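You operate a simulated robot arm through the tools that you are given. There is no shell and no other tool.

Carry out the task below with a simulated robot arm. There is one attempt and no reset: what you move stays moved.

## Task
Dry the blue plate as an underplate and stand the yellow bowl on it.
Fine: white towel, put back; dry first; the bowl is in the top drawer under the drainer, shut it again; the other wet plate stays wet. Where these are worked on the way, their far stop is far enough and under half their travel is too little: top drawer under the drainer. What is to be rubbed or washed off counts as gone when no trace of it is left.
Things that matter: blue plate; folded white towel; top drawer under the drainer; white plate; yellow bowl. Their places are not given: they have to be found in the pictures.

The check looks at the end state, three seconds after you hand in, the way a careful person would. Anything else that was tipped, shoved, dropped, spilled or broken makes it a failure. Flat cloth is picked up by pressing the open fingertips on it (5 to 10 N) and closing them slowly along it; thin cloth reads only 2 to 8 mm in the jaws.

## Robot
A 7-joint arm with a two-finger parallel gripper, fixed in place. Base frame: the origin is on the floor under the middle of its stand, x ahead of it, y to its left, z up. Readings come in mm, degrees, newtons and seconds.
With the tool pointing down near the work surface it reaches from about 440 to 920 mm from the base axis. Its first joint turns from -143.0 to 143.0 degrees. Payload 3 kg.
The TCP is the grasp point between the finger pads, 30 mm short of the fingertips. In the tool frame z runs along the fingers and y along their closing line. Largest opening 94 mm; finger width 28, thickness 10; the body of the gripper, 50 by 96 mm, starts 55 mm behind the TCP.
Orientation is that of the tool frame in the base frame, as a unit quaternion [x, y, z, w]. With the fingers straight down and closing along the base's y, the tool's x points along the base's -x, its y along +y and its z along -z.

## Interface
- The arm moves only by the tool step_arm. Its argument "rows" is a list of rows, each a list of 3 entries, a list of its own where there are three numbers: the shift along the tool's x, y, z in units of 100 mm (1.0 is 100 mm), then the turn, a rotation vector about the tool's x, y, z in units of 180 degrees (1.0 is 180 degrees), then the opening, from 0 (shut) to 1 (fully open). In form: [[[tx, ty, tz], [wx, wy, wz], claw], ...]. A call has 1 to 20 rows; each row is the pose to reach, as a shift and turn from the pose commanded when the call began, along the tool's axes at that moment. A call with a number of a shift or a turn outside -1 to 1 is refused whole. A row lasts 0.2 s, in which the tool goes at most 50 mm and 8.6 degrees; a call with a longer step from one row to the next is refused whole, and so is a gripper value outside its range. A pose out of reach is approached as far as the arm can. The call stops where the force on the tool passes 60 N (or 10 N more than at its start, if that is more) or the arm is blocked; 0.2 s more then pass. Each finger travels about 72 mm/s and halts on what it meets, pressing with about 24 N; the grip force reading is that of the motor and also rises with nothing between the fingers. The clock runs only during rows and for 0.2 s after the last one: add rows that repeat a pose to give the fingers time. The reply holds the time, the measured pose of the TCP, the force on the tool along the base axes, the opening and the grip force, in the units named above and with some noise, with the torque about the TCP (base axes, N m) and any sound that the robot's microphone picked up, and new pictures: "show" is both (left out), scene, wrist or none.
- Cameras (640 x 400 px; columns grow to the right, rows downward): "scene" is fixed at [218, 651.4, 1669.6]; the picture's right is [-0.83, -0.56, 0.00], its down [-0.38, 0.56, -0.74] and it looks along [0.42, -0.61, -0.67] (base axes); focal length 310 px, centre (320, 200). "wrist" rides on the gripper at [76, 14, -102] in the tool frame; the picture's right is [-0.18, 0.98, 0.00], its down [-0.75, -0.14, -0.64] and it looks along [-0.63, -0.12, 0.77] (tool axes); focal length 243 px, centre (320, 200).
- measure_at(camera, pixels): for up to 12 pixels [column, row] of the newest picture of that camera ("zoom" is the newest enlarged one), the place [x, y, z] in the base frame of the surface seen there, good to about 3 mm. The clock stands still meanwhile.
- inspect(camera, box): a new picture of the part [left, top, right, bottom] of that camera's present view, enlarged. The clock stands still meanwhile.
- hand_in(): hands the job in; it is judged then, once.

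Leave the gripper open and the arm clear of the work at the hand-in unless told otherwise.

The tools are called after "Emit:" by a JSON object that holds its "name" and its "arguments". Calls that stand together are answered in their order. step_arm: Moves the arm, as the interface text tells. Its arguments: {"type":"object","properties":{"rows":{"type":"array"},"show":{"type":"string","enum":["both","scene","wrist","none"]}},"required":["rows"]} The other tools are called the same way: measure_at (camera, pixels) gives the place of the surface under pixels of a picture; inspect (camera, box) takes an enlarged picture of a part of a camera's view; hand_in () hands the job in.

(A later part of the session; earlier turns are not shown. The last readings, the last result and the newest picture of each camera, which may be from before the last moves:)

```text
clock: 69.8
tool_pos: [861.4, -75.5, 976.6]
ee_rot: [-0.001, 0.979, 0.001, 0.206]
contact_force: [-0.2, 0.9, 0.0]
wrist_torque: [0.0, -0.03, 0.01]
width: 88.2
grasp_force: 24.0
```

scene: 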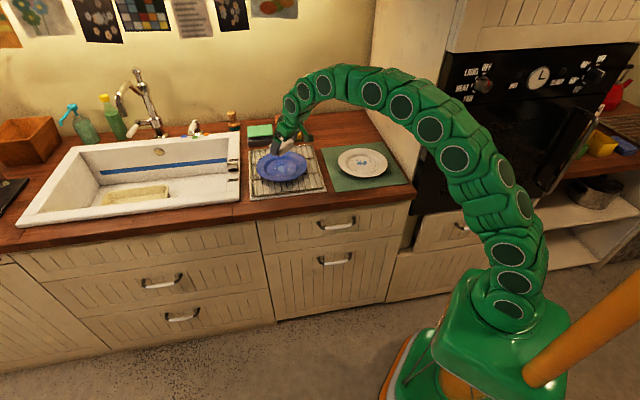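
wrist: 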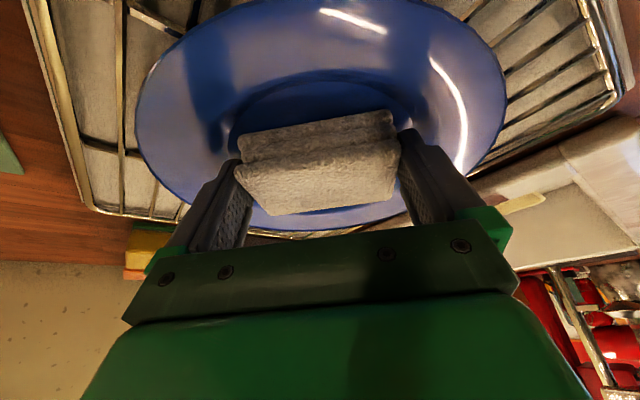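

One pass done; contact faded at the end. I lower 0.4 mm and stroke back +30 mm.

Emit:
{"name": "step_arm", "arguments": {"rows": [[[0.0016, 0, 0.0037], [0, 0, 0], 0.5], [[0.0016, 0, 0.0037], [0, 0, 0], 0.5]], "show": "none"}}

Emit:
{"name": "step_arm", "arguments": {"rows": [[[-0.0274, 0, 0.0122], [0, 0, 0], 0.5], [[-0.0548, 0, 0.0243], [0, 0, 0], 0.5], [[-0.0823, 0, 0.0365], [0, 0, 0], 0.5], [[-0.1097, 0, 0.0486], [0, 0, 0], 0.5], [[-0.1371, 0, 0.0608], [0, 0, 0], 0.5]], "show": "none"}}

Emit:
{"name": "step_arm", "arguments": {"rows": [[[-0.0274, 0, 0.0122], [0, 0, 0], 0.5], [[-0.0548, 0, 0.0243], [0, 0, 0], 0.5], [[-0.0823, 0, 0.0365], [0, 0, 0], 0.5], [[-0.1097, 0, 0.0486], [0, 0, 0], 0.5], [[-0.1371, 0, 0.0608], [0, 0, 0], 0.5], [[-0.1645, 0, 0.0729], [0, 0, 0], 0.5]], "show": "none"}}

```text
clock: 70.4
tool_pos: [861.4, -75.2, 977.8]
ee_rot: [0.0, 0.978, 0.001, 0.206]
contact_force: [-0.1, 0.9, -0.2]
wrist_torque: [0.04, 0.0, 0.01]
width: 88.1
grasp_force: 23.5
```

```text
clock: 71.6
tool_pos: [878.8, -76.5, 977.1]
ee_rot: [-0.001, 0.978, 0.0, 0.207]
contact_force: [-0.3, -0.5, 1.8]
wrist_torque: [0.03, 0.04, -0.04]
width: 88.2
grasp_force: 24.5
```

```text
clock: 73.0
tool_pos: [896.6, -76.7, 977.2]
ee_rot: [-0.001, 0.979, 0.0, 0.206]
contact_force: [-1.7, -0.4, 4.1]
wrist_torque: [0.03, 0.05, 0.04]
width: 88.2
grasp_force: 24.0
```

Light contact (2–4 N) over this stroke. I stroke back −20 mm and +0, then lift to look.

Emit:
{"name": "step_arm", "arguments": {"rows": [[[0.0274, 0, -0.0122], [0, 0, 0], 0.5], [[0.0548, 0, -0.0243], [0, 0, 0], 0.5], [[0.0823, 0, -0.0365], [0, 0, 0], 0.5], [[0.1097, 0, -0.0486], [0, 0, 0], 0.5], [[0.1371, 0, -0.0608], [0, 0, 0], 0.5], [[0.1645, 0, -0.0729], [0, 0, 0], 0.5], [[0.1919, 0, -0.0851], [0, 0, 0], 0.5]], "show": "none"}}

Emit:
{"name": "step_arm", "arguments": {"rows": [[[-0.0122, 0, -0.0274], [0, 0, 0], 0.5], [[-0.16, 0, -0.365], [0, 0, 0], 0.5], [[-0.28, 0, -0.64], [0, 0, 0], 0.5], [[-0.365, 0, -0.823], [0, 0, 0], 0.5], [[-0.365, 0, -0.823], [0, 0, 0], 0.5]], "show": "wrist"}}

Emit:
{"name": "inspect", "arguments": {"camera": "scene", "box": [262, 154, 302, 179]}}

```text
clock: 74.6
tool_pos: [875.5, -75.3, 977.1]
ee_rot: [-0.001, 0.978, 0.0, 0.206]
contact_force: [1.2, -0.2, 0.6]
wrist_torque: [0.02, -0.01, 0.0]
width: 88.5
grasp_force: 24.3
```

```text
clock: 75.8
tool_pos: [874.5, -77.8, 1067.8]
ee_rot: [-0.001, 0.979, 0.001, 0.206]
contact_force: [0.0, 0.4, -0.3]
wrist_torque: [-0.01, -0.01, -0.01]
width: 88.4
grasp_force: 24.3
```

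wrist: 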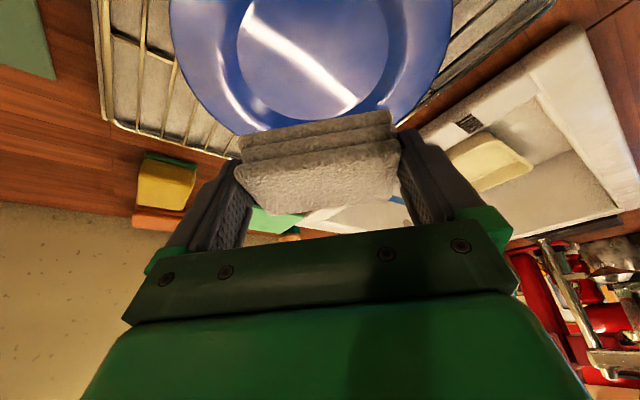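

```text
16.00 times, centred on (282, 166) of scene
```

zoom: 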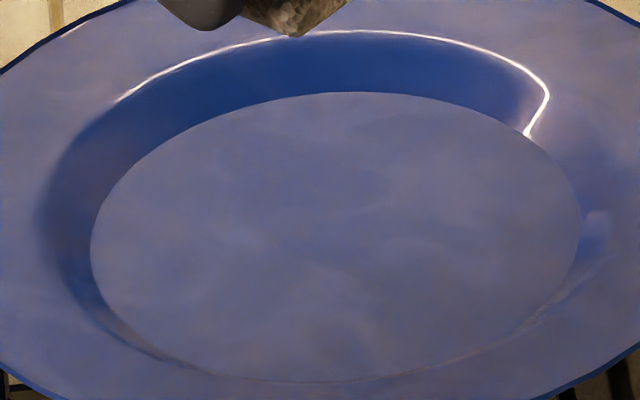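

The plate looks clean. I double-check with enlarged wrist and scene views for any trace.

Emit:
{"name": "inspect", "arguments": {"camera": "wrist", "box": [160, 0, 460, 140]}}

Emit:
{"name": "inspect", "arguments": {"camera": "scene", "box": [240, 132, 336, 192]}}

Emit:
{"name": "inspect", "arguments": {"camera": "scene", "box": [270, 158, 290, 171]}}

```text
2.13 times, centred on (310, 70) of wrist
```

zoom: 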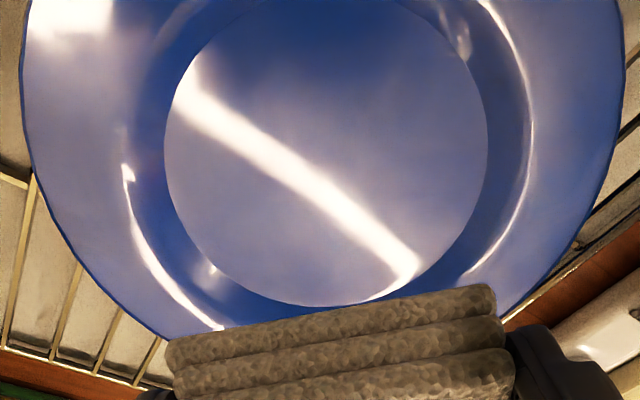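

```text
6.67 times, centred on (288, 162) of scene
```

zoom: 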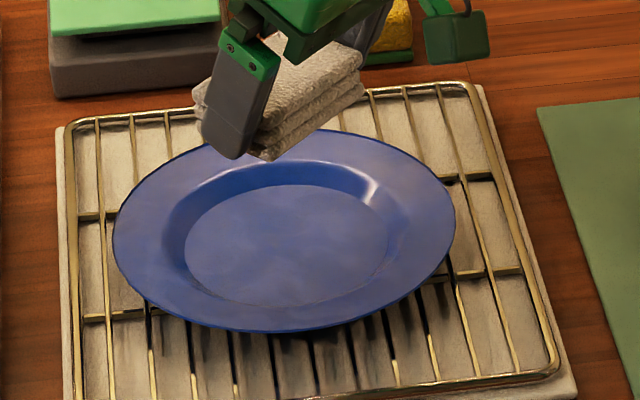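

```text
16.00 times, centred on (280, 164) of scene
```

zoom: 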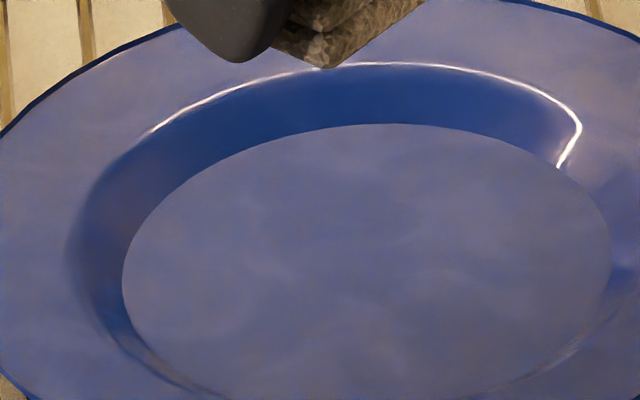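

No trace visible. For safety I do one more light pass over the whole well: back down to the same height, then strokes.

Emit:
{"name": "step_arm", "arguments": {"rows": [[[0.1, 0, 0.22], [0, 0, 0], 0.5], [[0.2, 0, 0.45], [0, 0, 0], 0.5], [[0.29, 0, 0.66], [0, 0, 0], 0.5], [[0.34, 0, 0.77], [0, 0, 0], 0.5], [[0.36, 0, 0.81], [0, 0, 0], 0.5], [[0.3655, 0, 0.824], [0, 0, 0], 0.5], [[0.3655, 0, 0.824], [0, 0, 0], 0.5]], "show": "none"}}

Emit:
{"name": "step_arm", "arguments": {"rows": [[[-0.0274, 0, 0.0122], [0, 0, 0], 0.5], [[-0.0548, 0, 0.0243], [0, 0, 0], 0.5], [[-0.0823, 0, 0.0365], [0, 0, 0], 0.5], [[-0.1097, 0, 0.0486], [0, 0, 0], 0.5], [[-0.1371, 0, 0.0608], [0, 0, 0], 0.5], [[-0.1645, 0, 0.0729], [0, 0, 0], 0.5]], "show": "none"}}

```text
clock: 77.4
tool_pos: [874.7, -76.2, 977.1]
ee_rot: [0.0, 0.978, 0.0, 0.207]
contact_force: [-0.1, -0.9, 0.4]
wrist_torque: [0.0, 0.01, -0.02]
width: 88.0
grasp_force: 23.7
```

```text
clock: 78.8
tool_pos: [891.3, -75.1, 977.0]
ee_rot: [-0.001, 0.979, 0.001, 0.205]
contact_force: [-0.6, -0.3, -0.5]
wrist_torque: [-0.01, -0.02, -0.03]
width: 88.0
grasp_force: 23.8
```

No contact; lower 0.3 mm and stroke back.

Emit:
{"name": "step_arm", "arguments": {"rows": [[[0.0012, 0, 0.0028], [0, 0, 0], 0.5], [[0.0286, 0, -0.0094], [0, 0, 0], 0.5], [[0.056, 0, -0.0215], [0, 0, 0], 0.5], [[0.0835, 0, -0.0337], [0, 0, 0], 0.5], [[0.1109, 0, -0.0458], [0, 0, 0], 0.5], [[0.1383, 0, -0.058], [0, 0, 0], 0.5], [[0.1657, 0, -0.0701], [0, 0, 0], 0.5]], "show": "none"}}

Emit:
{"name": "step_arm", "arguments": {"rows": [[[-0.0262, 0, 0.015], [0, 0, 0], 0.5], [[-0.0536, 0, 0.0271], [0, 0, 0], 0.5], [[-0.0811, 0, 0.0393], [0, 0, 0], 0.5], [[-0.1085, 0, 0.0514], [0, 0, 0], 0.5], [[-0.1359, 0, 0.0636], [0, 0, 0], 0.5], [[-0.1633, 0, 0.0757], [0, 0, 0], 0.5]], "show": "none"}}

```text
clock: 80.4
tool_pos: [874.7, -76.3, 976.4]
ee_rot: [-0.001, 0.978, 0.0, 0.206]
contact_force: [1.4, -0.4, 3.2]
wrist_torque: [0.02, -0.02, -0.03]
width: 88.1
grasp_force: 23.6
```

```text
clock: 81.8
tool_pos: [892.1, -75.7, 975.9]
ee_rot: [0.0, 0.978, 0.0, 0.207]
contact_force: [-5.1, -0.4, 10.6]
wrist_torque: [-0.02, 0.13, -0.01]
width: 88.1
grasp_force: 23.7
```

3→10.6 N. I raise 0.4 mm, stroke back −20 mm, then lift and check.

Emit:
{"name": "step_arm", "arguments": {"rows": [[[-0.0016, 0, -0.0037], [0, 0, 0], 0.5], [[0.0258, 0, -0.0159], [0, 0, 0], 0.5], [[0.0532, 0, -0.028], [0, 0, 0], 0.5], [[0.0807, 0, -0.0402], [0, 0, 0], 0.5], [[0.1081, 0, -0.0523], [0, 0, 0], 0.5], [[0.1355, 0, -0.0645], [0, 0, 0], 0.5], [[0.1629, 0, -0.0766], [0, 0, 0], 0.5]], "show": "none"}}

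Emit:
{"name": "step_arm", "arguments": {"rows": [[[-0.0122, 0, -0.0274], [0, 0, 0], 0.5], [[-0.16, 0, -0.365], [0, 0, 0], 0.5], [[-0.28, 0, -0.64], [0, 0, 0], 0.5], [[-0.365, 0, -0.823], [0, 0, 0], 0.5], [[-0.365, 0, -0.823], [0, 0, 0], 0.5]], "show": "both"}}

Emit:
{"name": "inspect", "arguments": {"camera": "scene", "box": [262, 154, 302, 179]}}

Emit:
{"name": "inspect", "arguments": {"camera": "scene", "box": [240, 132, 336, 192]}}

```text
clock: 83.4
tool_pos: [873.6, -76.7, 976.8]
ee_rot: [-0.001, 0.978, 0.0, 0.207]
contact_force: [2.2, 0.0, 3.2]
wrist_torque: [0.01, -0.02, 0.01]
width: 88.2
grasp_force: 23.8
```

```text
clock: 84.6
tool_pos: [873.9, -77.1, 1068.3]
ee_rot: [0.0, 0.978, 0.0, 0.207]
contact_force: [-0.2, 0.2, -0.8]
wrist_torque: [0.01, -0.04, 0.01]
width: 88.2
grasp_force: 23.8
```

scene: 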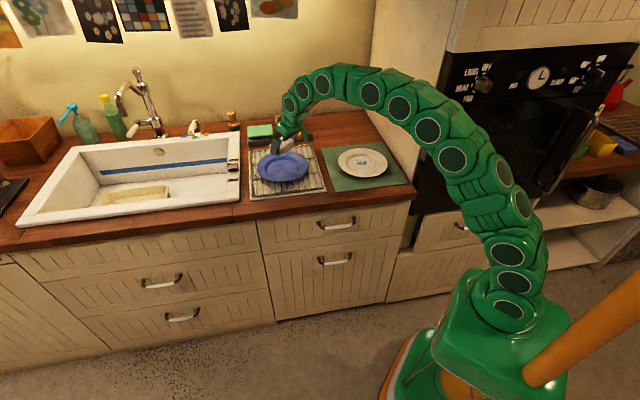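
wrist: 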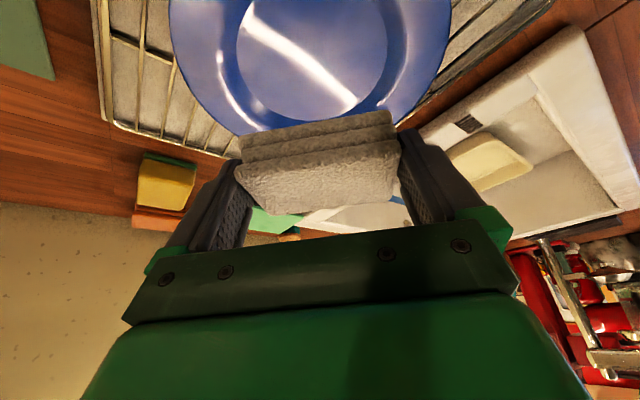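

```text
16.00 times, centred on (282, 166) of scene
```

zoom: 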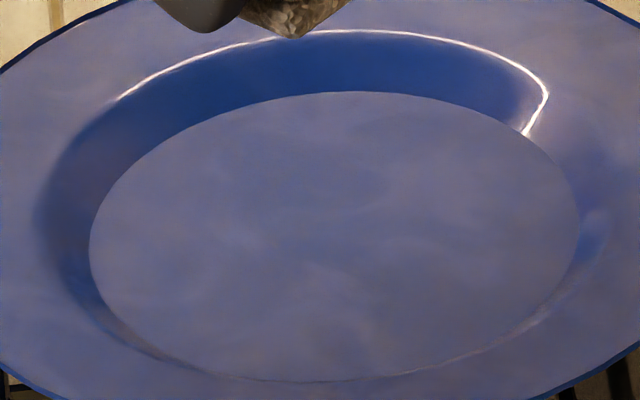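

```text
6.67 times, centred on (288, 162) of scene
```

zoom: 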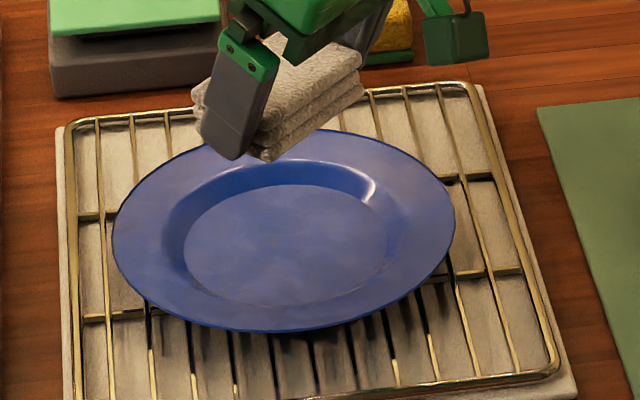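

The plate is dry. Now I carry the towel back along the same way: first −y 100 mm, undoing the pitch trim.

Emit:
{"name": "step_arm", "arguments": {"rows": [[[0, -0.2, 0], [0, -0.0033, 0], 0.5], [[0, -0.4, 0], [0, -0.0067, 0], 0.5], [[0, -0.6, 0], [0, -0.0067, 0], 0.5], [[0, -0.8, 0], [0, -0.0067, 0], 0.5], [[0, -1.0, 0], [0, -0.0067, 0], 0.5], [[0, -1.0, 0], [0, -0.0067, 0], 0.5]], "show": "none"}}

Emit:
{"name": "step_arm", "arguments": {"rows": [[[0, -0.15, 0], [0, 0, 0], 0.5], [[0, -0.3, 0], [0, 0, 0], 0.5], [[0, -0.45, 0], [0, 0, 0], 0.5], [[0, -0.55, 0], [0, 0, 0], 0.5], [[0, -0.55, 0], [0, 0, 0], 0.5]], "show": "none"}}

```text
clock: 86.0
tool_pos: [877.2, -177.6, 1065.2]
ee_rot: [-0.002, 0.976, 0.0, 0.216]
contact_force: [0.0, 0.3, 0.0]
wrist_torque: [0.0, 0.02, -0.03]
width: 88.2
grasp_force: 24.2
```

```text
clock: 87.2
tool_pos: [875.1, -229.9, 1067.8]
ee_rot: [-0.001, 0.976, 0.0, 0.216]
contact_force: [0.3, 0.1, -1.1]
wrist_torque: [-0.03, -0.02, 0.0]
width: 88.4
grasp_force: 24.2
```

I yaw −45° back while moving −y 100 mm more.

Emit:
{"name": "step_arm", "arguments": {"rows": [[[0, -0.14, 0], [0.0151, 0, 0.0324], 0.5], [[0, -0.28, 0], [0.0302, 0, 0.0648], 0.5], [[0, -0.42, 0], [0.0453, 0, 0.0971], 0.5], [[0, -0.57, 0], [0.0604, 0, 0.1295], 0.5], [[0, -0.71, 0], [0.0755, 0, 0.1619], 0.5], [[0, -0.86, 0], [0.0906, 0, 0.1942], 0.5], [[0, -1.0, 0], [0.1057, 0, 0.2266], 0.5], [[0, -1.0, 0], [0.1057, 0, 0.2266], 0.5]], "show": "both"}}

```text
clock: 89.0
tool_pos: [874.6, -330.8, 1068.4]
ee_rot: [0.374, 0.902, -0.083, 0.2]
contact_force: [0.1, -0.3, -1.1]
wrist_torque: [0.0, 0.03, 0.0]
width: 88.1
grasp_force: 23.9
```

scene: 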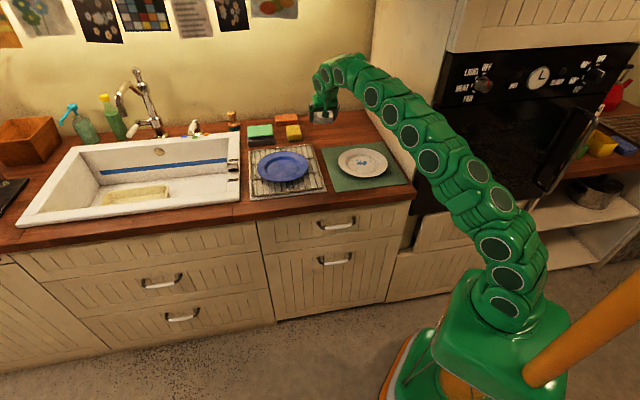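
wrist: 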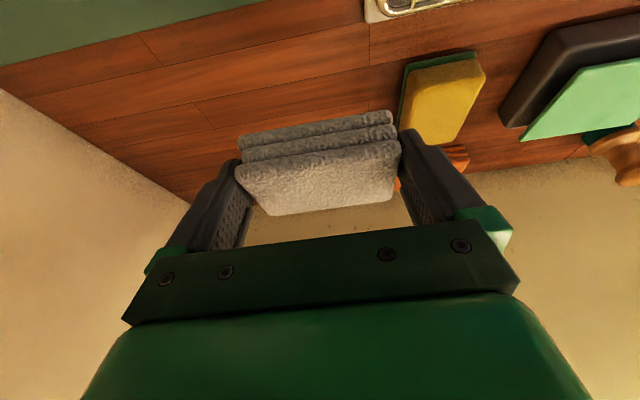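

I move toward the towel's original place (counter axes a 265, b 892).

Emit:
{"name": "step_arm", "arguments": {"rows": [[[-0.055, -0.2, 0.07], [0, 0, 0], 0.5], [[-0.11, -0.4, 0.14], [0, 0, 0], 0.5], [[-0.166, -0.6, 0.21], [0, 0, 0], 0.5], [[-0.222, -0.8, 0.28], [0, 0, 0], 0.5], [[-0.278, -1.0, 0.35], [0, 0, 0], 0.5], [[-0.278, -1.0, 0.35], [0, 0, 0], 0.5]], "show": "none"}}

Emit:
{"name": "step_arm", "arguments": {"rows": [[[0.07, -0.07, 0.15], [0, 0, 0], 0.5], [[0.14, -0.14, 0.3], [0, 0, 0], 0.5], [[0.203, -0.193, 0.435], [0, 0, 0], 0.5], [[0.203, -0.193, 0.435], [0, 0, 0], 0.5], [[0.203, -0.193, 0.435], [0, 0, 0], 0.5]], "show": "wrist"}}

```text
clock: 90.4
tool_pos: [833.0, -430.8, 1045.1]
ee_rot: [0.373, 0.902, -0.083, 0.2]
contact_force: [0.1, 0.0, 0.3]
wrist_torque: [0.01, 0.03, 0.01]
width: 88.0
grasp_force: 23.8
```

```text
clock: 91.6
tool_pos: [817.9, -444.4, 996.2]
ee_rot: [0.373, 0.902, -0.083, 0.2]
contact_force: [-0.1, -1.4, 0.0]
wrist_torque: [0.0, 0.07, -0.03]
width: 88.5
grasp_force: 23.8
```

wrist: 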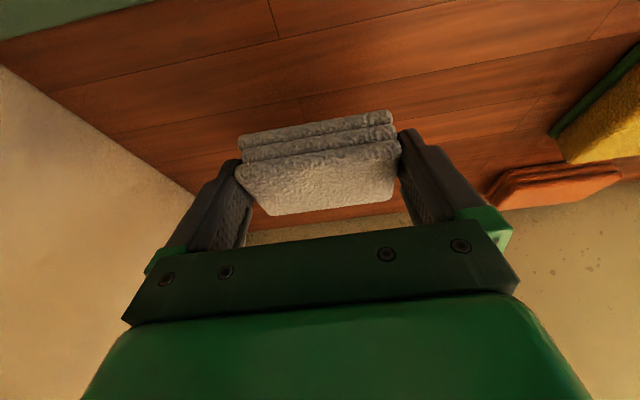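

I check where the held towel actually is relative to its original spot.

Emit:
{"name": "inspect", "arguments": {"camera": "wrist", "box": [220, 95, 420, 225]}}

Emit:
{"name": "measure_at", "arguments": {"camera": "zoom", "pixels": [[62, 225], [70, 245], [560, 160], [563, 180], [165, 370], [545, 315], [300, 200], [320, 345], [200, 215], [430, 330], [75, 145], [545, 60]]}}

```text
3.08 times, centred on (320, 160) of wrist
```

zoom: 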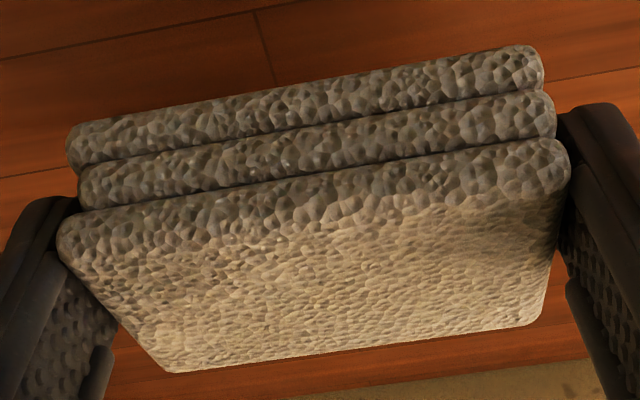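

```text
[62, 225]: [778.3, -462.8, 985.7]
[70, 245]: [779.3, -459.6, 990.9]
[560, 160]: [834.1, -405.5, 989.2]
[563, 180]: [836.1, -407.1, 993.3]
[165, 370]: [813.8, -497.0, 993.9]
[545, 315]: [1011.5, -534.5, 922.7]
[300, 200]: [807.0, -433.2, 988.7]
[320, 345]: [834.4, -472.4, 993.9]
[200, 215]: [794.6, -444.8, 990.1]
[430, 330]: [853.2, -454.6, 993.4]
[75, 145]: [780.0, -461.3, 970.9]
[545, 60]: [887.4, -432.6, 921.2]
```

The towel's centre is a≈263.7 (original 264.8) and its front is slightly low. I correct by +1.1 mm and 1.5° pitch while descending 36 mm.

Emit:
{"name": "step_arm", "arguments": {"rows": [[[0.05, 0.011, 0.11], [0, 0.004, 0], 0.5], [[0.1, 0.011, 0.22], [0, 0.008, 0], 0.5], [[0.152, 0.011, 0.326], [0, 0.008, 0], 0.5], [[0.152, 0.011, 0.326], [0, 0.008, 0], 0.5], [[0.152, 0.011, 0.326], [0, 0.008, 0], 0.5]], "show": "none"}}

Emit:
{"name": "step_arm", "arguments": {"rows": [[[0.004, 0, 0.009], [0, 0, 0], 0.5], [[0.008, 0, 0.018], [0, 0, 0], 0.5], [[0.008, 0, 0.018], [0, 0, 0], 0.5]], "show": "none"}}

```text
clock: 92.8
tool_pos: [818.8, -441.7, 962.0]
ee_rot: [0.375, 0.904, -0.079, 0.188]
contact_force: [0.1, 1.1, 0.1]
wrist_torque: [0.01, 0.02, -0.01]
width: 88.3
grasp_force: 23.8
```

```text
clock: 93.6
tool_pos: [819.8, -443.0, 960.5]
ee_rot: [0.375, 0.905, -0.078, 0.188]
contact_force: [0.7, -0.8, -0.4]
wrist_torque: [-0.03, -0.03, 0.02]
width: 88.5
grasp_force: 24.1
```

Not touching yet (z≈960). Further 1 mm steps.

Emit:
{"name": "step_arm", "arguments": {"rows": [[[0.004, 0, 0.0091], [0, 0, 0], 0.5], [[0.008, 0, 0.0183], [0, 0, 0], 0.5], [[0.008, 0, 0.0183], [0, 0, 0], 0.5]], "show": "none"}}

Emit:
{"name": "step_arm", "arguments": {"rows": [[[0.004, 0, 0.0091], [0, 0, 0], 0.5], [[0.004, 0, 0.0091], [0, 0, 0], 0.5]], "show": "wrist"}}

```text
clock: 94.4
tool_pos: [820.2, -443.2, 959.1]
ee_rot: [0.375, 0.904, -0.078, 0.19]
contact_force: [-0.4, -0.7, 0.0]
wrist_torque: [-0.02, -0.02, 0.03]
width: 88.2
grasp_force: 23.8
```

```text
clock: 95.0
tool_pos: [818.7, -444.0, 956.6]
ee_rot: [0.375, 0.904, -0.078, 0.189]
contact_force: [-0.2, 0.6, -1.9]
wrist_torque: [-0.02, 0.0, 0.0]
width: 88.4
grasp_force: 24.2
```

wrist: 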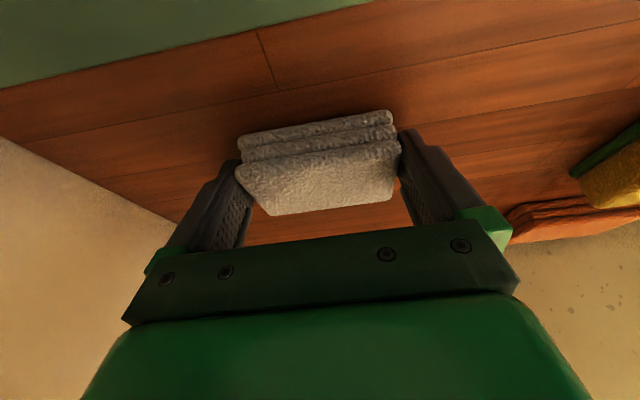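

Emit:
{"name": "step_arm", "arguments": {"rows": [[[0.004, 0, 0.0091], [0, 0, 0], 0.5], [[0.004, 0, 0.0091], [0, 0, 0], 0.5]], "show": "none"}}

Emit:
{"name": "step_arm", "arguments": {"rows": [[[0.002, 0, 0.0046], [0, 0, 0], 0.5], [[0.002, 0, 0.0046], [0, 0, 0], 0.5]], "show": "none"}}

```text
clock: 95.6
tool_pos: [819.7, -443.1, 956.2]
ee_rot: [0.375, 0.904, -0.078, 0.188]
contact_force: [0.7, -1.1, -1.4]
wrist_torque: [0.0, 0.03, 0.0]
width: 88.3
grasp_force: 23.9
```

```text
clock: 96.2
tool_pos: [820.2, -441.3, 956.5]
ee_rot: [0.374, 0.905, -0.078, 0.188]
contact_force: [-1.2, 0.4, 0.5]
wrist_torque: [-0.02, -0.01, 0.01]
width: 88.4
grasp_force: 23.5
```

Emit:
{"name": "step_arm", "arguments": {"rows": [[[0.002, 0, 0.0046], [0, 0, 0], 0.5], [[0.002, 0, 0.0046], [0, 0, 0], 0.5]], "show": "none"}}

Emit:
{"name": "step_arm", "arguments": {"rows": [[[0.002, 0, 0.0046], [0, 0, 0], 0.5], [[0.002, 0, 0.0046], [0, 0, 0], 0.5]], "show": "none"}}

Emit:
{"name": "step_arm", "arguments": {"rows": [[[0.002, 0, 0.0046], [0, 0, 0], 0.5], [[0.002, 0, 0.0046], [0, 0, 0], 0.5]], "show": "none"}}

```text
clock: 96.8
tool_pos: [821.1, -443.3, 955.2]
ee_rot: [0.374, 0.904, -0.079, 0.19]
contact_force: [0.2, 0.4, -1.0]
wrist_torque: [-0.01, -0.01, 0.0]
width: 88.1
grasp_force: 24.0
```

```text
clock: 97.4
tool_pos: [819.3, -443.1, 954.2]
ee_rot: [0.375, 0.904, -0.078, 0.189]
contact_force: [-0.4, -0.4, -0.5]
wrist_torque: [-0.03, 0.01, 0.0]
width: 88.3
grasp_force: 23.3
```

```text
clock: 98.0
tool_pos: [819.2, -443.1, 954.6]
ee_rot: [0.374, 0.905, -0.078, 0.189]
contact_force: [-0.3, -0.5, -0.5]
wrist_torque: [0.0, 0.02, 0.0]
width: 88.2
grasp_force: 23.8
```

I look closely at the gap between towel, fingertips and counter.

Emit:
{"name": "inspect", "arguments": {"camera": "scene", "box": [325, 115, 365, 145]}}

Emit:
{"name": "inspect", "arguments": {"camera": "wrist", "box": [220, 95, 420, 225]}}

Emit:
{"name": "measure_at", "arguments": {"camera": "zoom", "pixels": [[70, 245], [563, 180], [165, 365], [300, 200], [320, 345], [430, 330], [75, 145], [535, 60], [300, 95], [300, 250], [200, 250], [450, 250]]}}

```text
13.33 times, centred on (345, 130) of scene
```

zoom: 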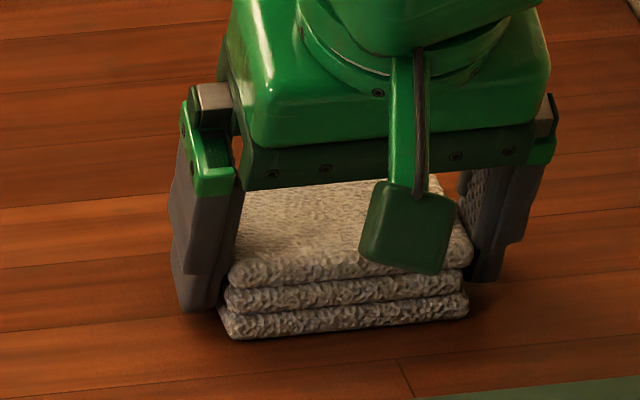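

```text
3.08 times, centred on (320, 160) of wrist
```

zoom: 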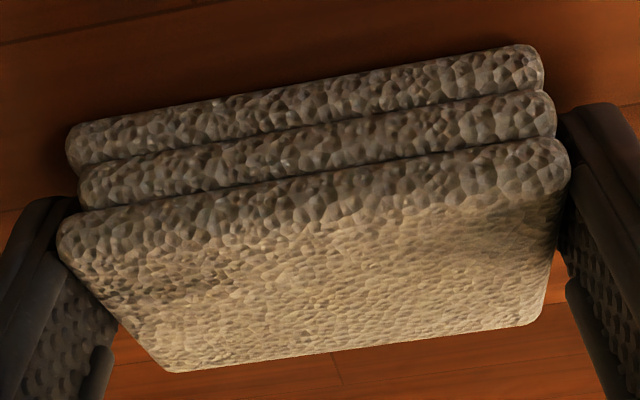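

```text
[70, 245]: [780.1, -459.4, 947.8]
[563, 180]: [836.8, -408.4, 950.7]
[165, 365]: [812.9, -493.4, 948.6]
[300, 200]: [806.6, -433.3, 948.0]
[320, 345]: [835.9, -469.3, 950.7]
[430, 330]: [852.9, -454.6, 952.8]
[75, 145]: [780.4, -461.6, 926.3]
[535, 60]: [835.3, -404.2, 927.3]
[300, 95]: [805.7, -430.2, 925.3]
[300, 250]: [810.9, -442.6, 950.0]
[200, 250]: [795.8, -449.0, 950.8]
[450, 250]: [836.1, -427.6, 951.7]
```

The towel is within ~1 mm of the counter, centred at a≈264.6. I release slowly.

Emit:
{"name": "step_arm", "arguments": {"rows": [[[0, 0, 0], [0, 0, 0], 0.95], [[0, 0, 0], [0, 0, 0], 0.97], [[0, 0, 0], [0, 0, 0], 1.0], [[0, 0, 0], [0, 0, 0], 1.0], [[0, 0, 0], [0, 0, 0], 1.0]], "show": "wrist"}}

```text
clock: 99.2
tool_pos: [819.4, -443.0, 954.9]
ee_rot: [0.375, 0.905, -0.078, 0.188]
contact_force: [0.2, 0.8, -0.3]
wrist_torque: [0.04, -0.02, -0.02]
width: 94.2
grasp_force: 0.0
```

wrist: 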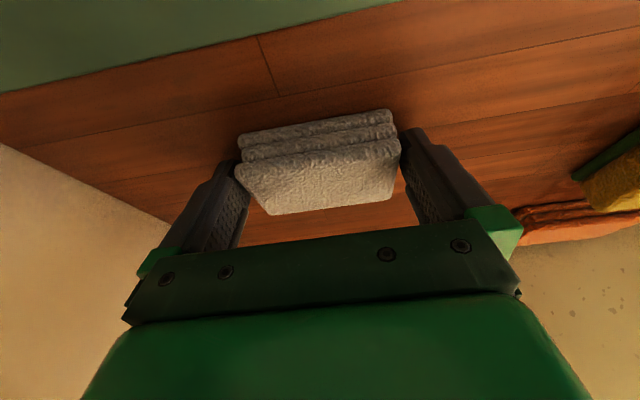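

Open at 94 mm. I retreat along the fingers, slowly first.

Emit:
{"name": "step_arm", "arguments": {"rows": [[[0, 0, -0.05], [0, 0, 0], 1], [[0, 0, -0.1], [0, 0, 0], 1], [[0, 0, -0.2], [0, 0, 0], 1], [[0, 0, -0.35], [0, 0, 0], 1], [[0, 0, -0.55], [0, 0, 0], 1], [[0, 0, -0.8], [0, 0, 0], 1], [[0, 0, -1.0], [0, 0, 0], 1]], "show": "both"}}

Emit:
{"name": "inspect", "arguments": {"camera": "scene", "box": [325, 120, 365, 145]}}

Emit:
{"name": "measure_at", "arguments": {"camera": "zoom", "pixels": [[185, 155], [200, 150], [450, 132], [440, 140], [490, 220], [485, 205], [215, 255], [490, 232], [215, 318], [490, 290], [195, 200], [330, 148]]}}

```text
clock: 100.8
tool_pos: [792.5, -414.5, 1046.3]
ee_rot: [0.373, 0.905, -0.078, 0.19]
contact_force: [0.0, -0.2, 1.1]
wrist_torque: [0.03, -0.01, -0.01]
width: 94.0
grasp_force: 0.1
```

scene: 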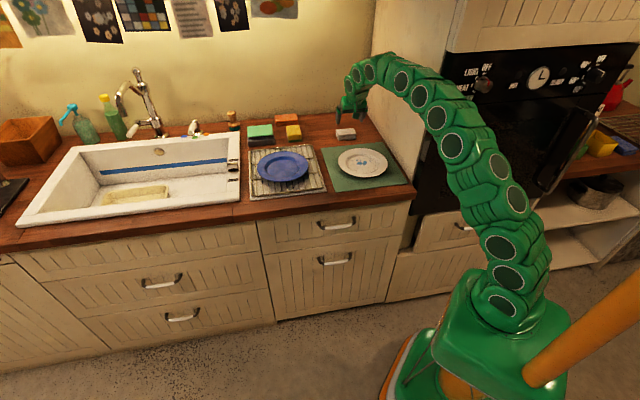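
wrist: 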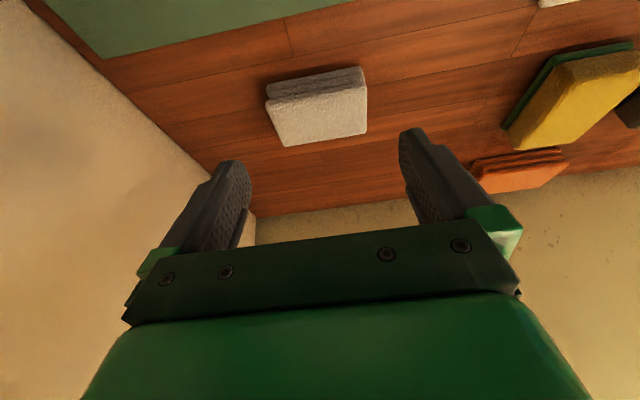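

```text
16.00 times, centred on (345, 132) of scene
```

zoom: 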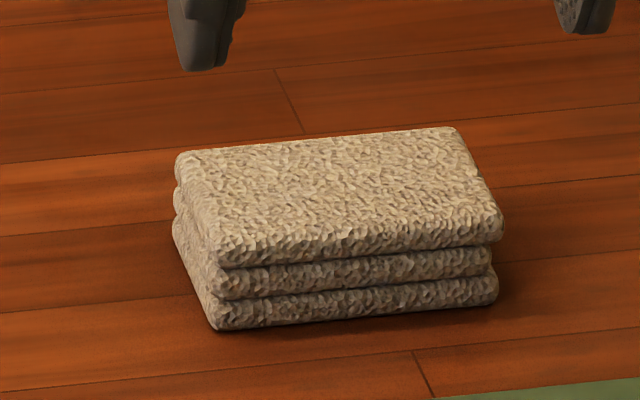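

```text
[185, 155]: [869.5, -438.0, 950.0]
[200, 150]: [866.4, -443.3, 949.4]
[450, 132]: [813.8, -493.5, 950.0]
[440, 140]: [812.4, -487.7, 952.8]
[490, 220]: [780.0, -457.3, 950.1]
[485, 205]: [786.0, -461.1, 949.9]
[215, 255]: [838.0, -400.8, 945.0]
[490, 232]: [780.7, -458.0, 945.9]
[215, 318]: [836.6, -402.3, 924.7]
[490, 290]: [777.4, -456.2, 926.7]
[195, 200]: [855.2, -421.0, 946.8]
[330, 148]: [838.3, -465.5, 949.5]
```

The towel is back in its original place. Now the drawer: I enlarge its handle to measure its bar and gap precisely.

Emit:
{"name": "inspect", "arguments": {"camera": "scene", "box": [310, 205, 366, 240]}}

Emit:
{"name": "measure_at", "arguments": {"camera": "zoom", "pixels": [[140, 235], [250, 232], [350, 222], [450, 205], [300, 222], [300, 238], [95, 200], [510, 155], [110, 230], [495, 190], [300, 170], [300, 280]]}}

```text
11.43 times, centred on (338, 222) of scene
```

zoom: 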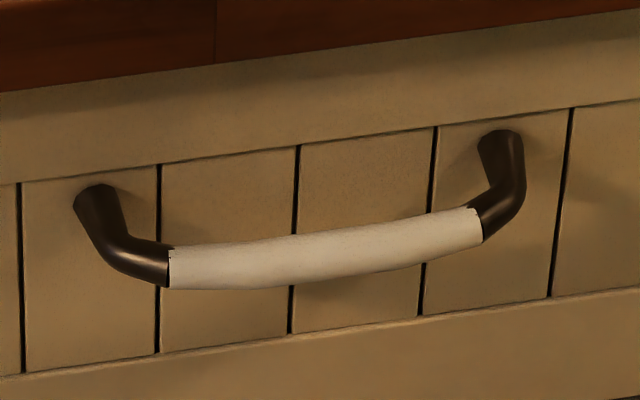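

```text
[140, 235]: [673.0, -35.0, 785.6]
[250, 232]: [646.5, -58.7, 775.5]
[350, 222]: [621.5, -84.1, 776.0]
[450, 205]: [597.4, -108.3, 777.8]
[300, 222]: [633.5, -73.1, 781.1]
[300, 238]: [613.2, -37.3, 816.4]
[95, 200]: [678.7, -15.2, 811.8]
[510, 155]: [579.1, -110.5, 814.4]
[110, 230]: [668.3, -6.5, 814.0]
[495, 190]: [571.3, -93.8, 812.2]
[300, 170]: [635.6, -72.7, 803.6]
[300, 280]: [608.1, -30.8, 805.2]
```

Emit:
{"name": "measure_at", "arguments": {"camera": "zoom", "pixels": [[300, 243], [300, 250], [300, 258], [300, 266], [300, 274], [300, 281], [200, 255], [200, 270], [200, 285], [440, 220], [440, 240], [440, 255]]}}

```text
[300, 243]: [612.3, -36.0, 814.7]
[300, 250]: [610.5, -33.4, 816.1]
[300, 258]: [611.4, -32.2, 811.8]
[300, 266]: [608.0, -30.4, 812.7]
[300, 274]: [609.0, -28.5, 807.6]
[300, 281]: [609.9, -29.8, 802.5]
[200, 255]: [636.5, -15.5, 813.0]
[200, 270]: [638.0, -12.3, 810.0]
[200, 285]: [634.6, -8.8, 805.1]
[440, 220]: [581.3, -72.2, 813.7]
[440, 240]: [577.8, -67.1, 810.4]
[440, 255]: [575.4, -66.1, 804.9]
```

Bar centre ≈ (a 405, b 458, z 809), 33 mm gap to the front. I move back from the towel area, over the counter front.

Emit:
{"name": "step_arm", "arguments": {"rows": [[[0.24, 0.09, -0.105], [0, 0, 0], 1], [[0.48, 0.18, -0.21], [0, 0, 0], 1], [[0.72, 0.26, -0.314], [0, 0, 0], 1], [[0.963, 0.35, -0.419], [0, 0, 0], 1]], "show": "none"}}

Emit:
{"name": "step_arm", "arguments": {"rows": [[[0.24, 0.09, -0.105], [0, 0, 0], 1], [[0.48, 0.18, -0.21], [0, 0, 0], 1], [[0.72, 0.26, -0.314], [0, 0, 0], 1], [[0.963, 0.35, -0.419], [0, 0, 0], 1]], "show": "none"}}

Emit:
{"name": "step_arm", "arguments": {"rows": [[[0.24, 0.09, -0.105], [0, 0, 0], 1], [[0.48, 0.18, -0.21], [0, 0, 0], 1], [[0.72, 0.26, -0.314], [0, 0, 0], 1], [[0.963, 0.35, -0.419], [0, 0, 0], 1]], "show": "scene"}}

```text
clock: 101.8
tool_pos: [741.6, -316.3, 1045.6]
ee_rot: [0.375, 0.904, -0.078, 0.188]
contact_force: [-0.6, -0.1, -0.6]
wrist_torque: [0.0, 0.0, -0.03]
width: 94.0
grasp_force: 0.0
```

```text
clock: 102.8
tool_pos: [690.8, -217.1, 1044.8]
ee_rot: [0.374, 0.905, -0.077, 0.188]
contact_force: [-0.2, 0.2, -0.6]
wrist_torque: [-0.02, 0.03, 0.01]
width: 94.0
grasp_force: 0.0
```

```text
clock: 103.8
tool_pos: [640.2, -118.5, 1045.3]
ee_rot: [0.375, 0.904, -0.079, 0.188]
contact_force: [1.4, -0.2, 0.9]
wrist_torque: [-0.01, 0.01, -0.02]
width: 93.9
grasp_force: 0.0
```

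scene: 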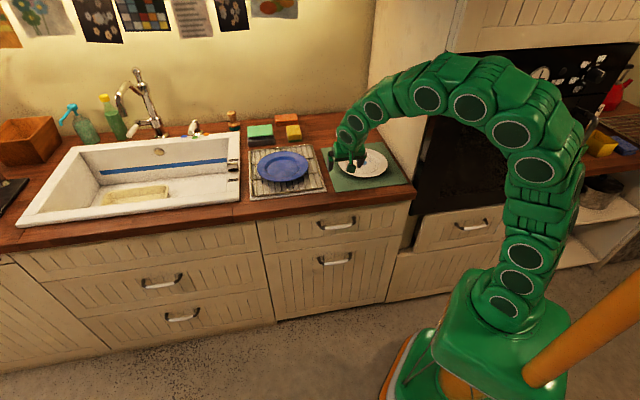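

Next: 105 mm further back while tilting to 45°.

Emit:
{"name": "step_arm", "arguments": {"rows": [[[0.24, 0.09, -0.105], [0, -0.03, 0], 1], [[0.48, 0.18, -0.21], [0, -0.06, 0], 1], [[0.72, 0.26, -0.314], [0, -0.09, 0], 1], [[0.963, 0.35, -0.419], [0, -0.1194, 0], 1], [[0.963, 0.35, -0.419], [0, -0.1194, 0], 1]], "show": "scene"}}

```text
clock: 105.0
tool_pos: [590.5, -18.1, 1045.8]
ee_rot: [0.353, 0.853, -0.146, 0.354]
contact_force: [0.6, -0.5, 0.1]
wrist_torque: [0.01, 0.01, 0.0]
width: 94.0
grasp_force: 0.1
```

scene: 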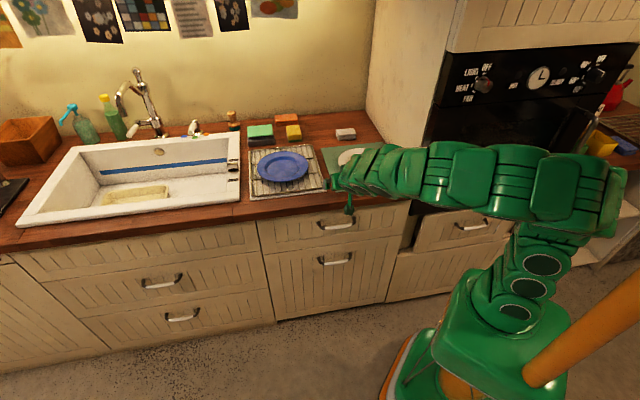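

The arm folded its elbow sideways. I check where it is relative to the oven and counter.

Emit:
{"name": "measure_at", "arguments": {"camera": "scene", "pixels": [[600, 190], [570, 150], [560, 185], [510, 170], [460, 170], [410, 165], [375, 165], [345, 175], [610, 225], [540, 240], [543, 265], [360, 155]]}}

Emit:
{"name": "inspect", "arguments": {"camera": "scene", "box": [300, 110, 640, 320]}}

```text
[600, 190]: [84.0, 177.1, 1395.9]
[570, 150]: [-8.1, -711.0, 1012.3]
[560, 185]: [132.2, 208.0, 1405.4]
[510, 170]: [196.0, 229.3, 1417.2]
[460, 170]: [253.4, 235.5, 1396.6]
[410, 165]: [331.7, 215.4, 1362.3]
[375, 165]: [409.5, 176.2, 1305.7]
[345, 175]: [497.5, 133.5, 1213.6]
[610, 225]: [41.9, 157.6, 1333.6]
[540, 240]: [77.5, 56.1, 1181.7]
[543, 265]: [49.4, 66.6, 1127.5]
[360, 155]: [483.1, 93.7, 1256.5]
```

```text
1.88 times, centred on (470, 215) of scene
```

zoom: 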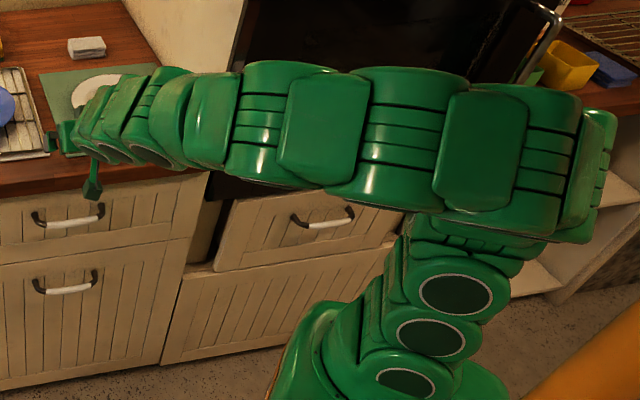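

The elbow swung toward the open room side (away from furniture) — fine. Now I roll the tool −90° about its pointing axis so the fingers close across the bar, and narrow the opening.

Emit:
{"name": "step_arm", "arguments": {"rows": [[[0, 0, 0], [0, 0, -0.0455], 0.8], [[0, 0, 0], [0, 0, -0.091], 0.6], [[0, 0, 0], [0, 0, -0.1365], 0.5], [[0, 0, 0], [0, 0, -0.182], 0.5], [[0, 0, 0], [0, 0, -0.2275], 0.5], [[0, 0, 0], [0, 0, -0.273], 0.5], [[0, 0, 0], [0, 0, -0.3185], 0.5], [[0, 0, 0], [0, 0, -0.364], 0.5], [[0, 0, 0], [0, 0, -0.4095], 0.5], [[0, 0, 0], [0, 0, -0.455], 0.5], [[0, 0, 0], [0, 0, -0.5], 0.5], [[0, 0, 0], [0, 0, -0.5], 0.5]], "show": "both"}}

```text
clock: 107.6
tool_pos: [593.0, -18.7, 1047.4]
ee_rot: [-0.355, 0.853, -0.354, 0.146]
contact_force: [-0.2, 0.3, -0.2]
wrist_torque: [-0.01, 0.02, -0.02]
width: 47.0
grasp_force: 0.0
```

scene: 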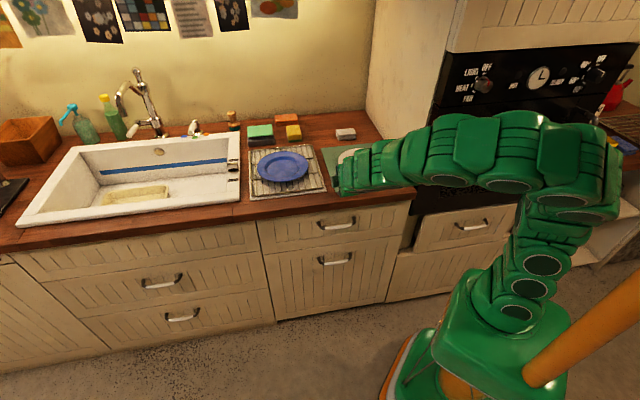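
wrist: 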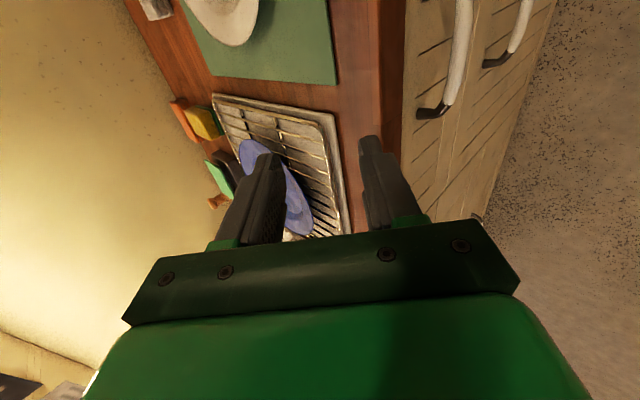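

Orientation as intended (fingers close in the vertical plane across the bar). I move down to the start in front of the handle.

Emit:
{"name": "step_arm", "arguments": {"rows": [[[0, 0.25, 0.117], [0, 0, 0], 0.5], [[0, 0.5, 0.234], [0, 0, 0], 0.5], [[0.005, 0.75, 0.352], [0, 0, 0], 0.5]], "show": "scene"}}

Emit:
{"name": "step_arm", "arguments": {"rows": [[[0, 0.25, 0.117], [0, 0, 0], 0.5], [[0, 0.5, 0.234], [0, 0, 0], 0.5], [[0.005, 0.75, 0.352], [0, 0, 0], 0.5], [[0.005, 0.75, 0.352], [0, 0, 0], 0.5]], "show": "both"}}

```text
clock: 108.4
tool_pos: [574.9, 1.2, 964.8]
ee_rot: [-0.354, 0.853, -0.354, 0.147]
contact_force: [0.1, 0.2, -0.2]
wrist_torque: [0.0, 0.04, -0.03]
width: 47.0
grasp_force: 0.0
```

scene: 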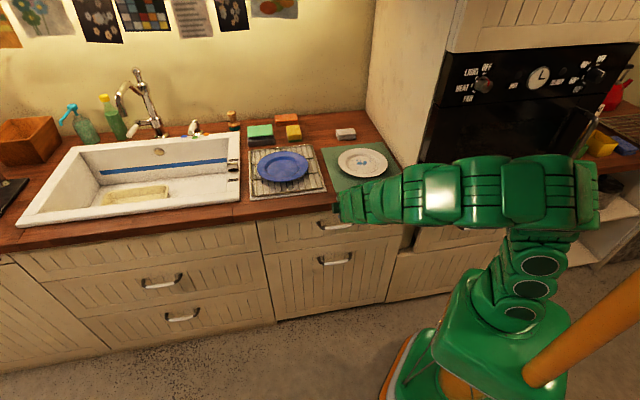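

```text
clock: 109.4
tool_pos: [552.6, 21.7, 890.0]
ee_rot: [-0.353, 0.854, -0.354, 0.146]
contact_force: [-0.4, -0.6, 0.5]
wrist_torque: [0.02, 0.03, 0.02]
width: 46.8
grasp_force: 0.1
```

scene: 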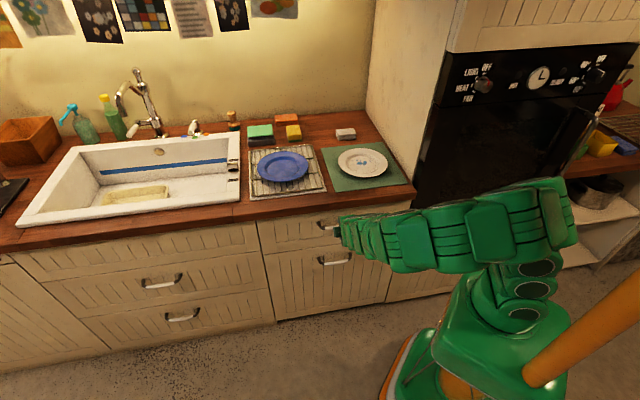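
wrist: 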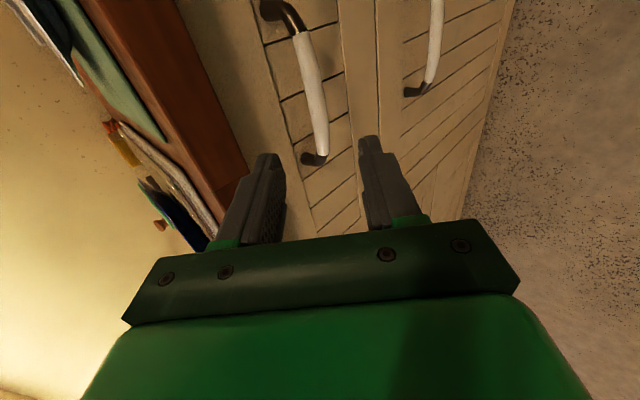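

Aligned. I measure the bar from the wrist camera to refine the approach.

Emit:
{"name": "measure_at", "arguments": {"camera": "wrist", "pixels": [[303, 50], [310, 70], [316, 90], [319, 120], [322, 140], [306, 70], [316, 70], [311, 90], [322, 90], [340, 100], [330, 60], [270, 100]]}}

```text
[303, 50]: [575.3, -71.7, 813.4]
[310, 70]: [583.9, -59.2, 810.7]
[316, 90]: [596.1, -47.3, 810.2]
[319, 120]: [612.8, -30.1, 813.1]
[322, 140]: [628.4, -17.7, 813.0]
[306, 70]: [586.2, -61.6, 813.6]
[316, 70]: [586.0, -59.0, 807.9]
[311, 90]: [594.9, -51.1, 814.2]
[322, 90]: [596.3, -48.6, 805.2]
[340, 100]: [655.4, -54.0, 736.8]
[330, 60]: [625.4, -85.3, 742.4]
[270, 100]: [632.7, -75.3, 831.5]
```

Bar centre refined to b≈459.5, z≈808. I advance 88 mm along the fingers, opening 0.4.

Emit:
{"name": "step_arm", "arguments": {"rows": [[[0, -0.005, 0.25], [0, 0, 0], 0.4], [[0, -0.01, 0.5], [0, 0, 0], 0.4], [[0, -0.015, 0.7], [0, 0, 0], 0.4], [[0, -0.015, 0.88], [0, 0, 0], 0.4], [[0, -0.015, 0.88], [0, 0, 0], 0.4]], "show": "both"}}

```text
clock: 110.6
tool_pos: [596.2, -24.1, 828.6]
ee_rot: [-0.354, 0.853, -0.354, 0.147]
contact_force: [0.1, -0.6, 0.3]
wrist_torque: [0.0, -0.01, 0.0]
width: 37.8
grasp_force: 0.0
```

scene: 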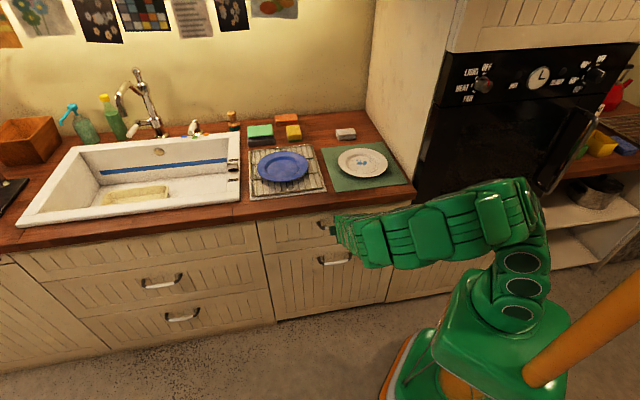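
wrist: 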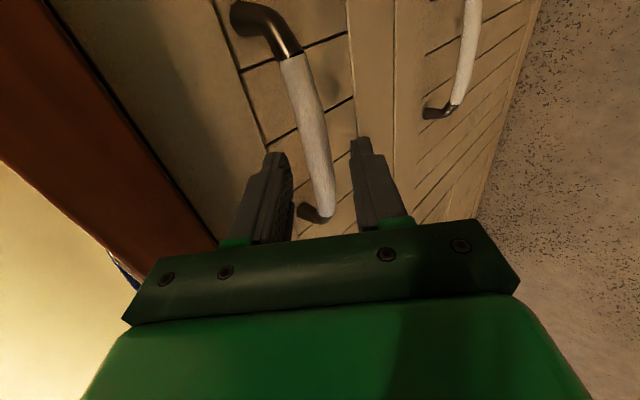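

The bar lies between the fingers. I advance the last 14 mm and close.

Emit:
{"name": "step_arm", "arguments": {"rows": [[[0, 0, 0.05], [0, 0, 0], 0.4], [[0, 0, 0.1], [0, 0, 0], 0.4], [[0, 0, 0.14], [0, 0, 0], 0.4], [[0, 0, 0.14], [0, 0, 0], 0.4]], "show": "none"}}

Emit:
{"name": "step_arm", "arguments": {"rows": [[[0, 0, 0], [0, 0, 0], 0.25], [[0, 0, 0], [0, 0, 0], 0.1], [[0, 0, 0], [0, 0, 0], 0], [[0, 0, 0], [0, 0, 0], 0], [[0, 0, 0], [0, 0, 0], 0]], "show": "wrist"}}

```text
clock: 111.6
tool_pos: [605.0, -30.7, 818.5]
ee_rot: [-0.355, 0.853, -0.353, 0.147]
contact_force: [-0.3, 0.4, -0.3]
wrist_torque: [-0.01, 0.01, -0.03]
width: 37.6
grasp_force: 0.0
```

```text
clock: 112.8
tool_pos: [604.8, -32.0, 819.5]
ee_rot: [-0.354, 0.853, -0.354, 0.147]
contact_force: [4.4, -3.3, 21.4]
wrist_torque: [-0.19, -0.24, 0.03]
width: 16.7
grasp_force: 45.3
```

wrist: 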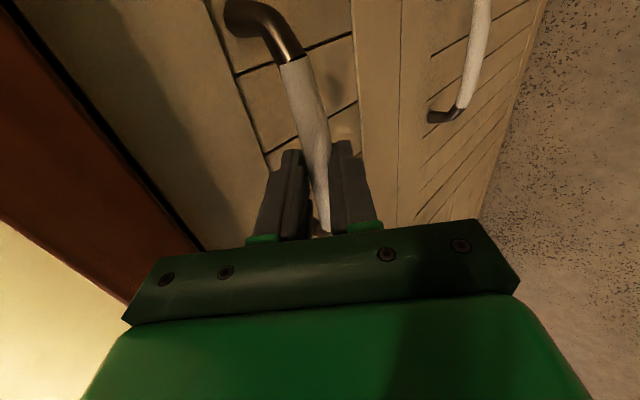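

Bar gripped (16.7 mm); residual 21 N upward, so I ease up ~1 mm and pull 30 mm outward.

Emit:
{"name": "step_arm", "arguments": {"rows": [[[0, -0.0085, -0.0085], [0, 0, 0], 0], [[0, -0.0085, -0.0085], [0, 0, 0], 0], [[0, 0.035, -0.05], [0, 0, 0], 0], [[0, 0.1, -0.115], [0, 0, 0], 0], [[0, 0.2, -0.215], [0, 0, 0], 0], [[0, 0.2, -0.215], [0, 0, 0], 0]], "show": "scene"}}

```text
clock: 114.2
tool_pos: [583.3, -11.1, 820.0]
ee_rot: [-0.353, 0.854, -0.353, 0.147]
contact_force: [11.5, 13.6, -44.2]
wrist_torque: [0.64, 0.04, 0.06]
width: 16.8
grasp_force: 45.2
```

scene: 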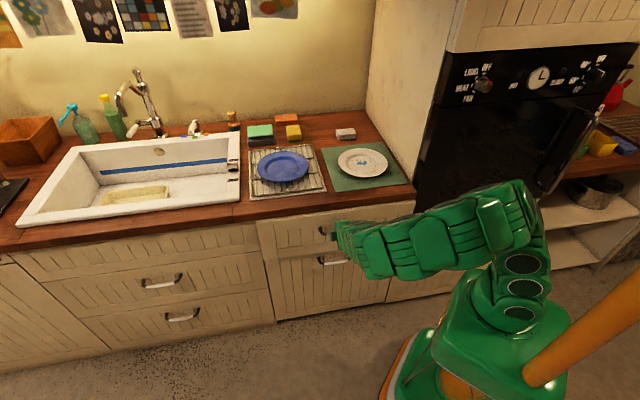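

The drawer moves, but the vertical strain is −44 N. I loosen the grip slightly so the finger hooks behind the bar, and pull on.

Emit:
{"name": "step_arm", "arguments": {"rows": [[[0, 0, 0], [0, 0, 0], 0.15], [[0, 0, 0], [0, 0, 0], 0.24], [[0, 0, 0.03], [0, 0, 0], 0.24], [[0, 0, 0.03], [0, 0, 0], 0.24]], "show": "none"}}

Emit:
{"name": "step_arm", "arguments": {"rows": [[[0, 0.07, -0.07], [0, 0, 0], 0.24], [[0, 0.17, -0.17], [0, 0, 0], 0.24], [[0, 0.3, -0.3], [0, 0, 0], 0.24], [[0, 0.43, -0.43], [0, 0, 0], 0.24], [[0, 0.56, -0.56], [0, 0, 0], 0.24]], "show": "both"}}

```text
clock: 115.2
tool_pos: [585.5, -13.2, 818.2]
ee_rot: [-0.353, 0.854, -0.354, 0.147]
contact_force: [-0.3, -0.2, 0.3]
wrist_torque: [0.03, 0.05, -0.01]
width: 22.6
grasp_force: 0.1
```

```text
clock: 116.4
tool_pos: [546.0, 26.6, 817.0]
ee_rot: [-0.354, 0.853, -0.353, 0.146]
contact_force: [-0.4, -0.2, -0.6]
wrist_torque: [-0.01, 0.0, -0.02]
width: 22.7
grasp_force: 0.1
out of reach, approached as far as the arm can: row 4, 5
```

scene: 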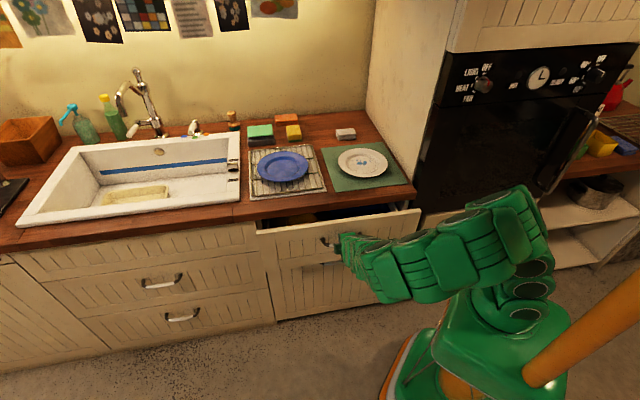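
wrist: 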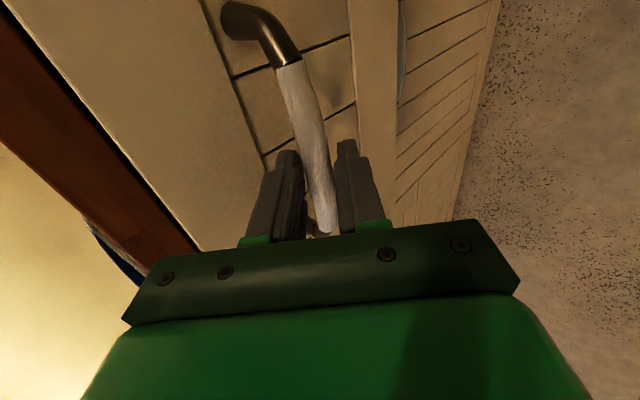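

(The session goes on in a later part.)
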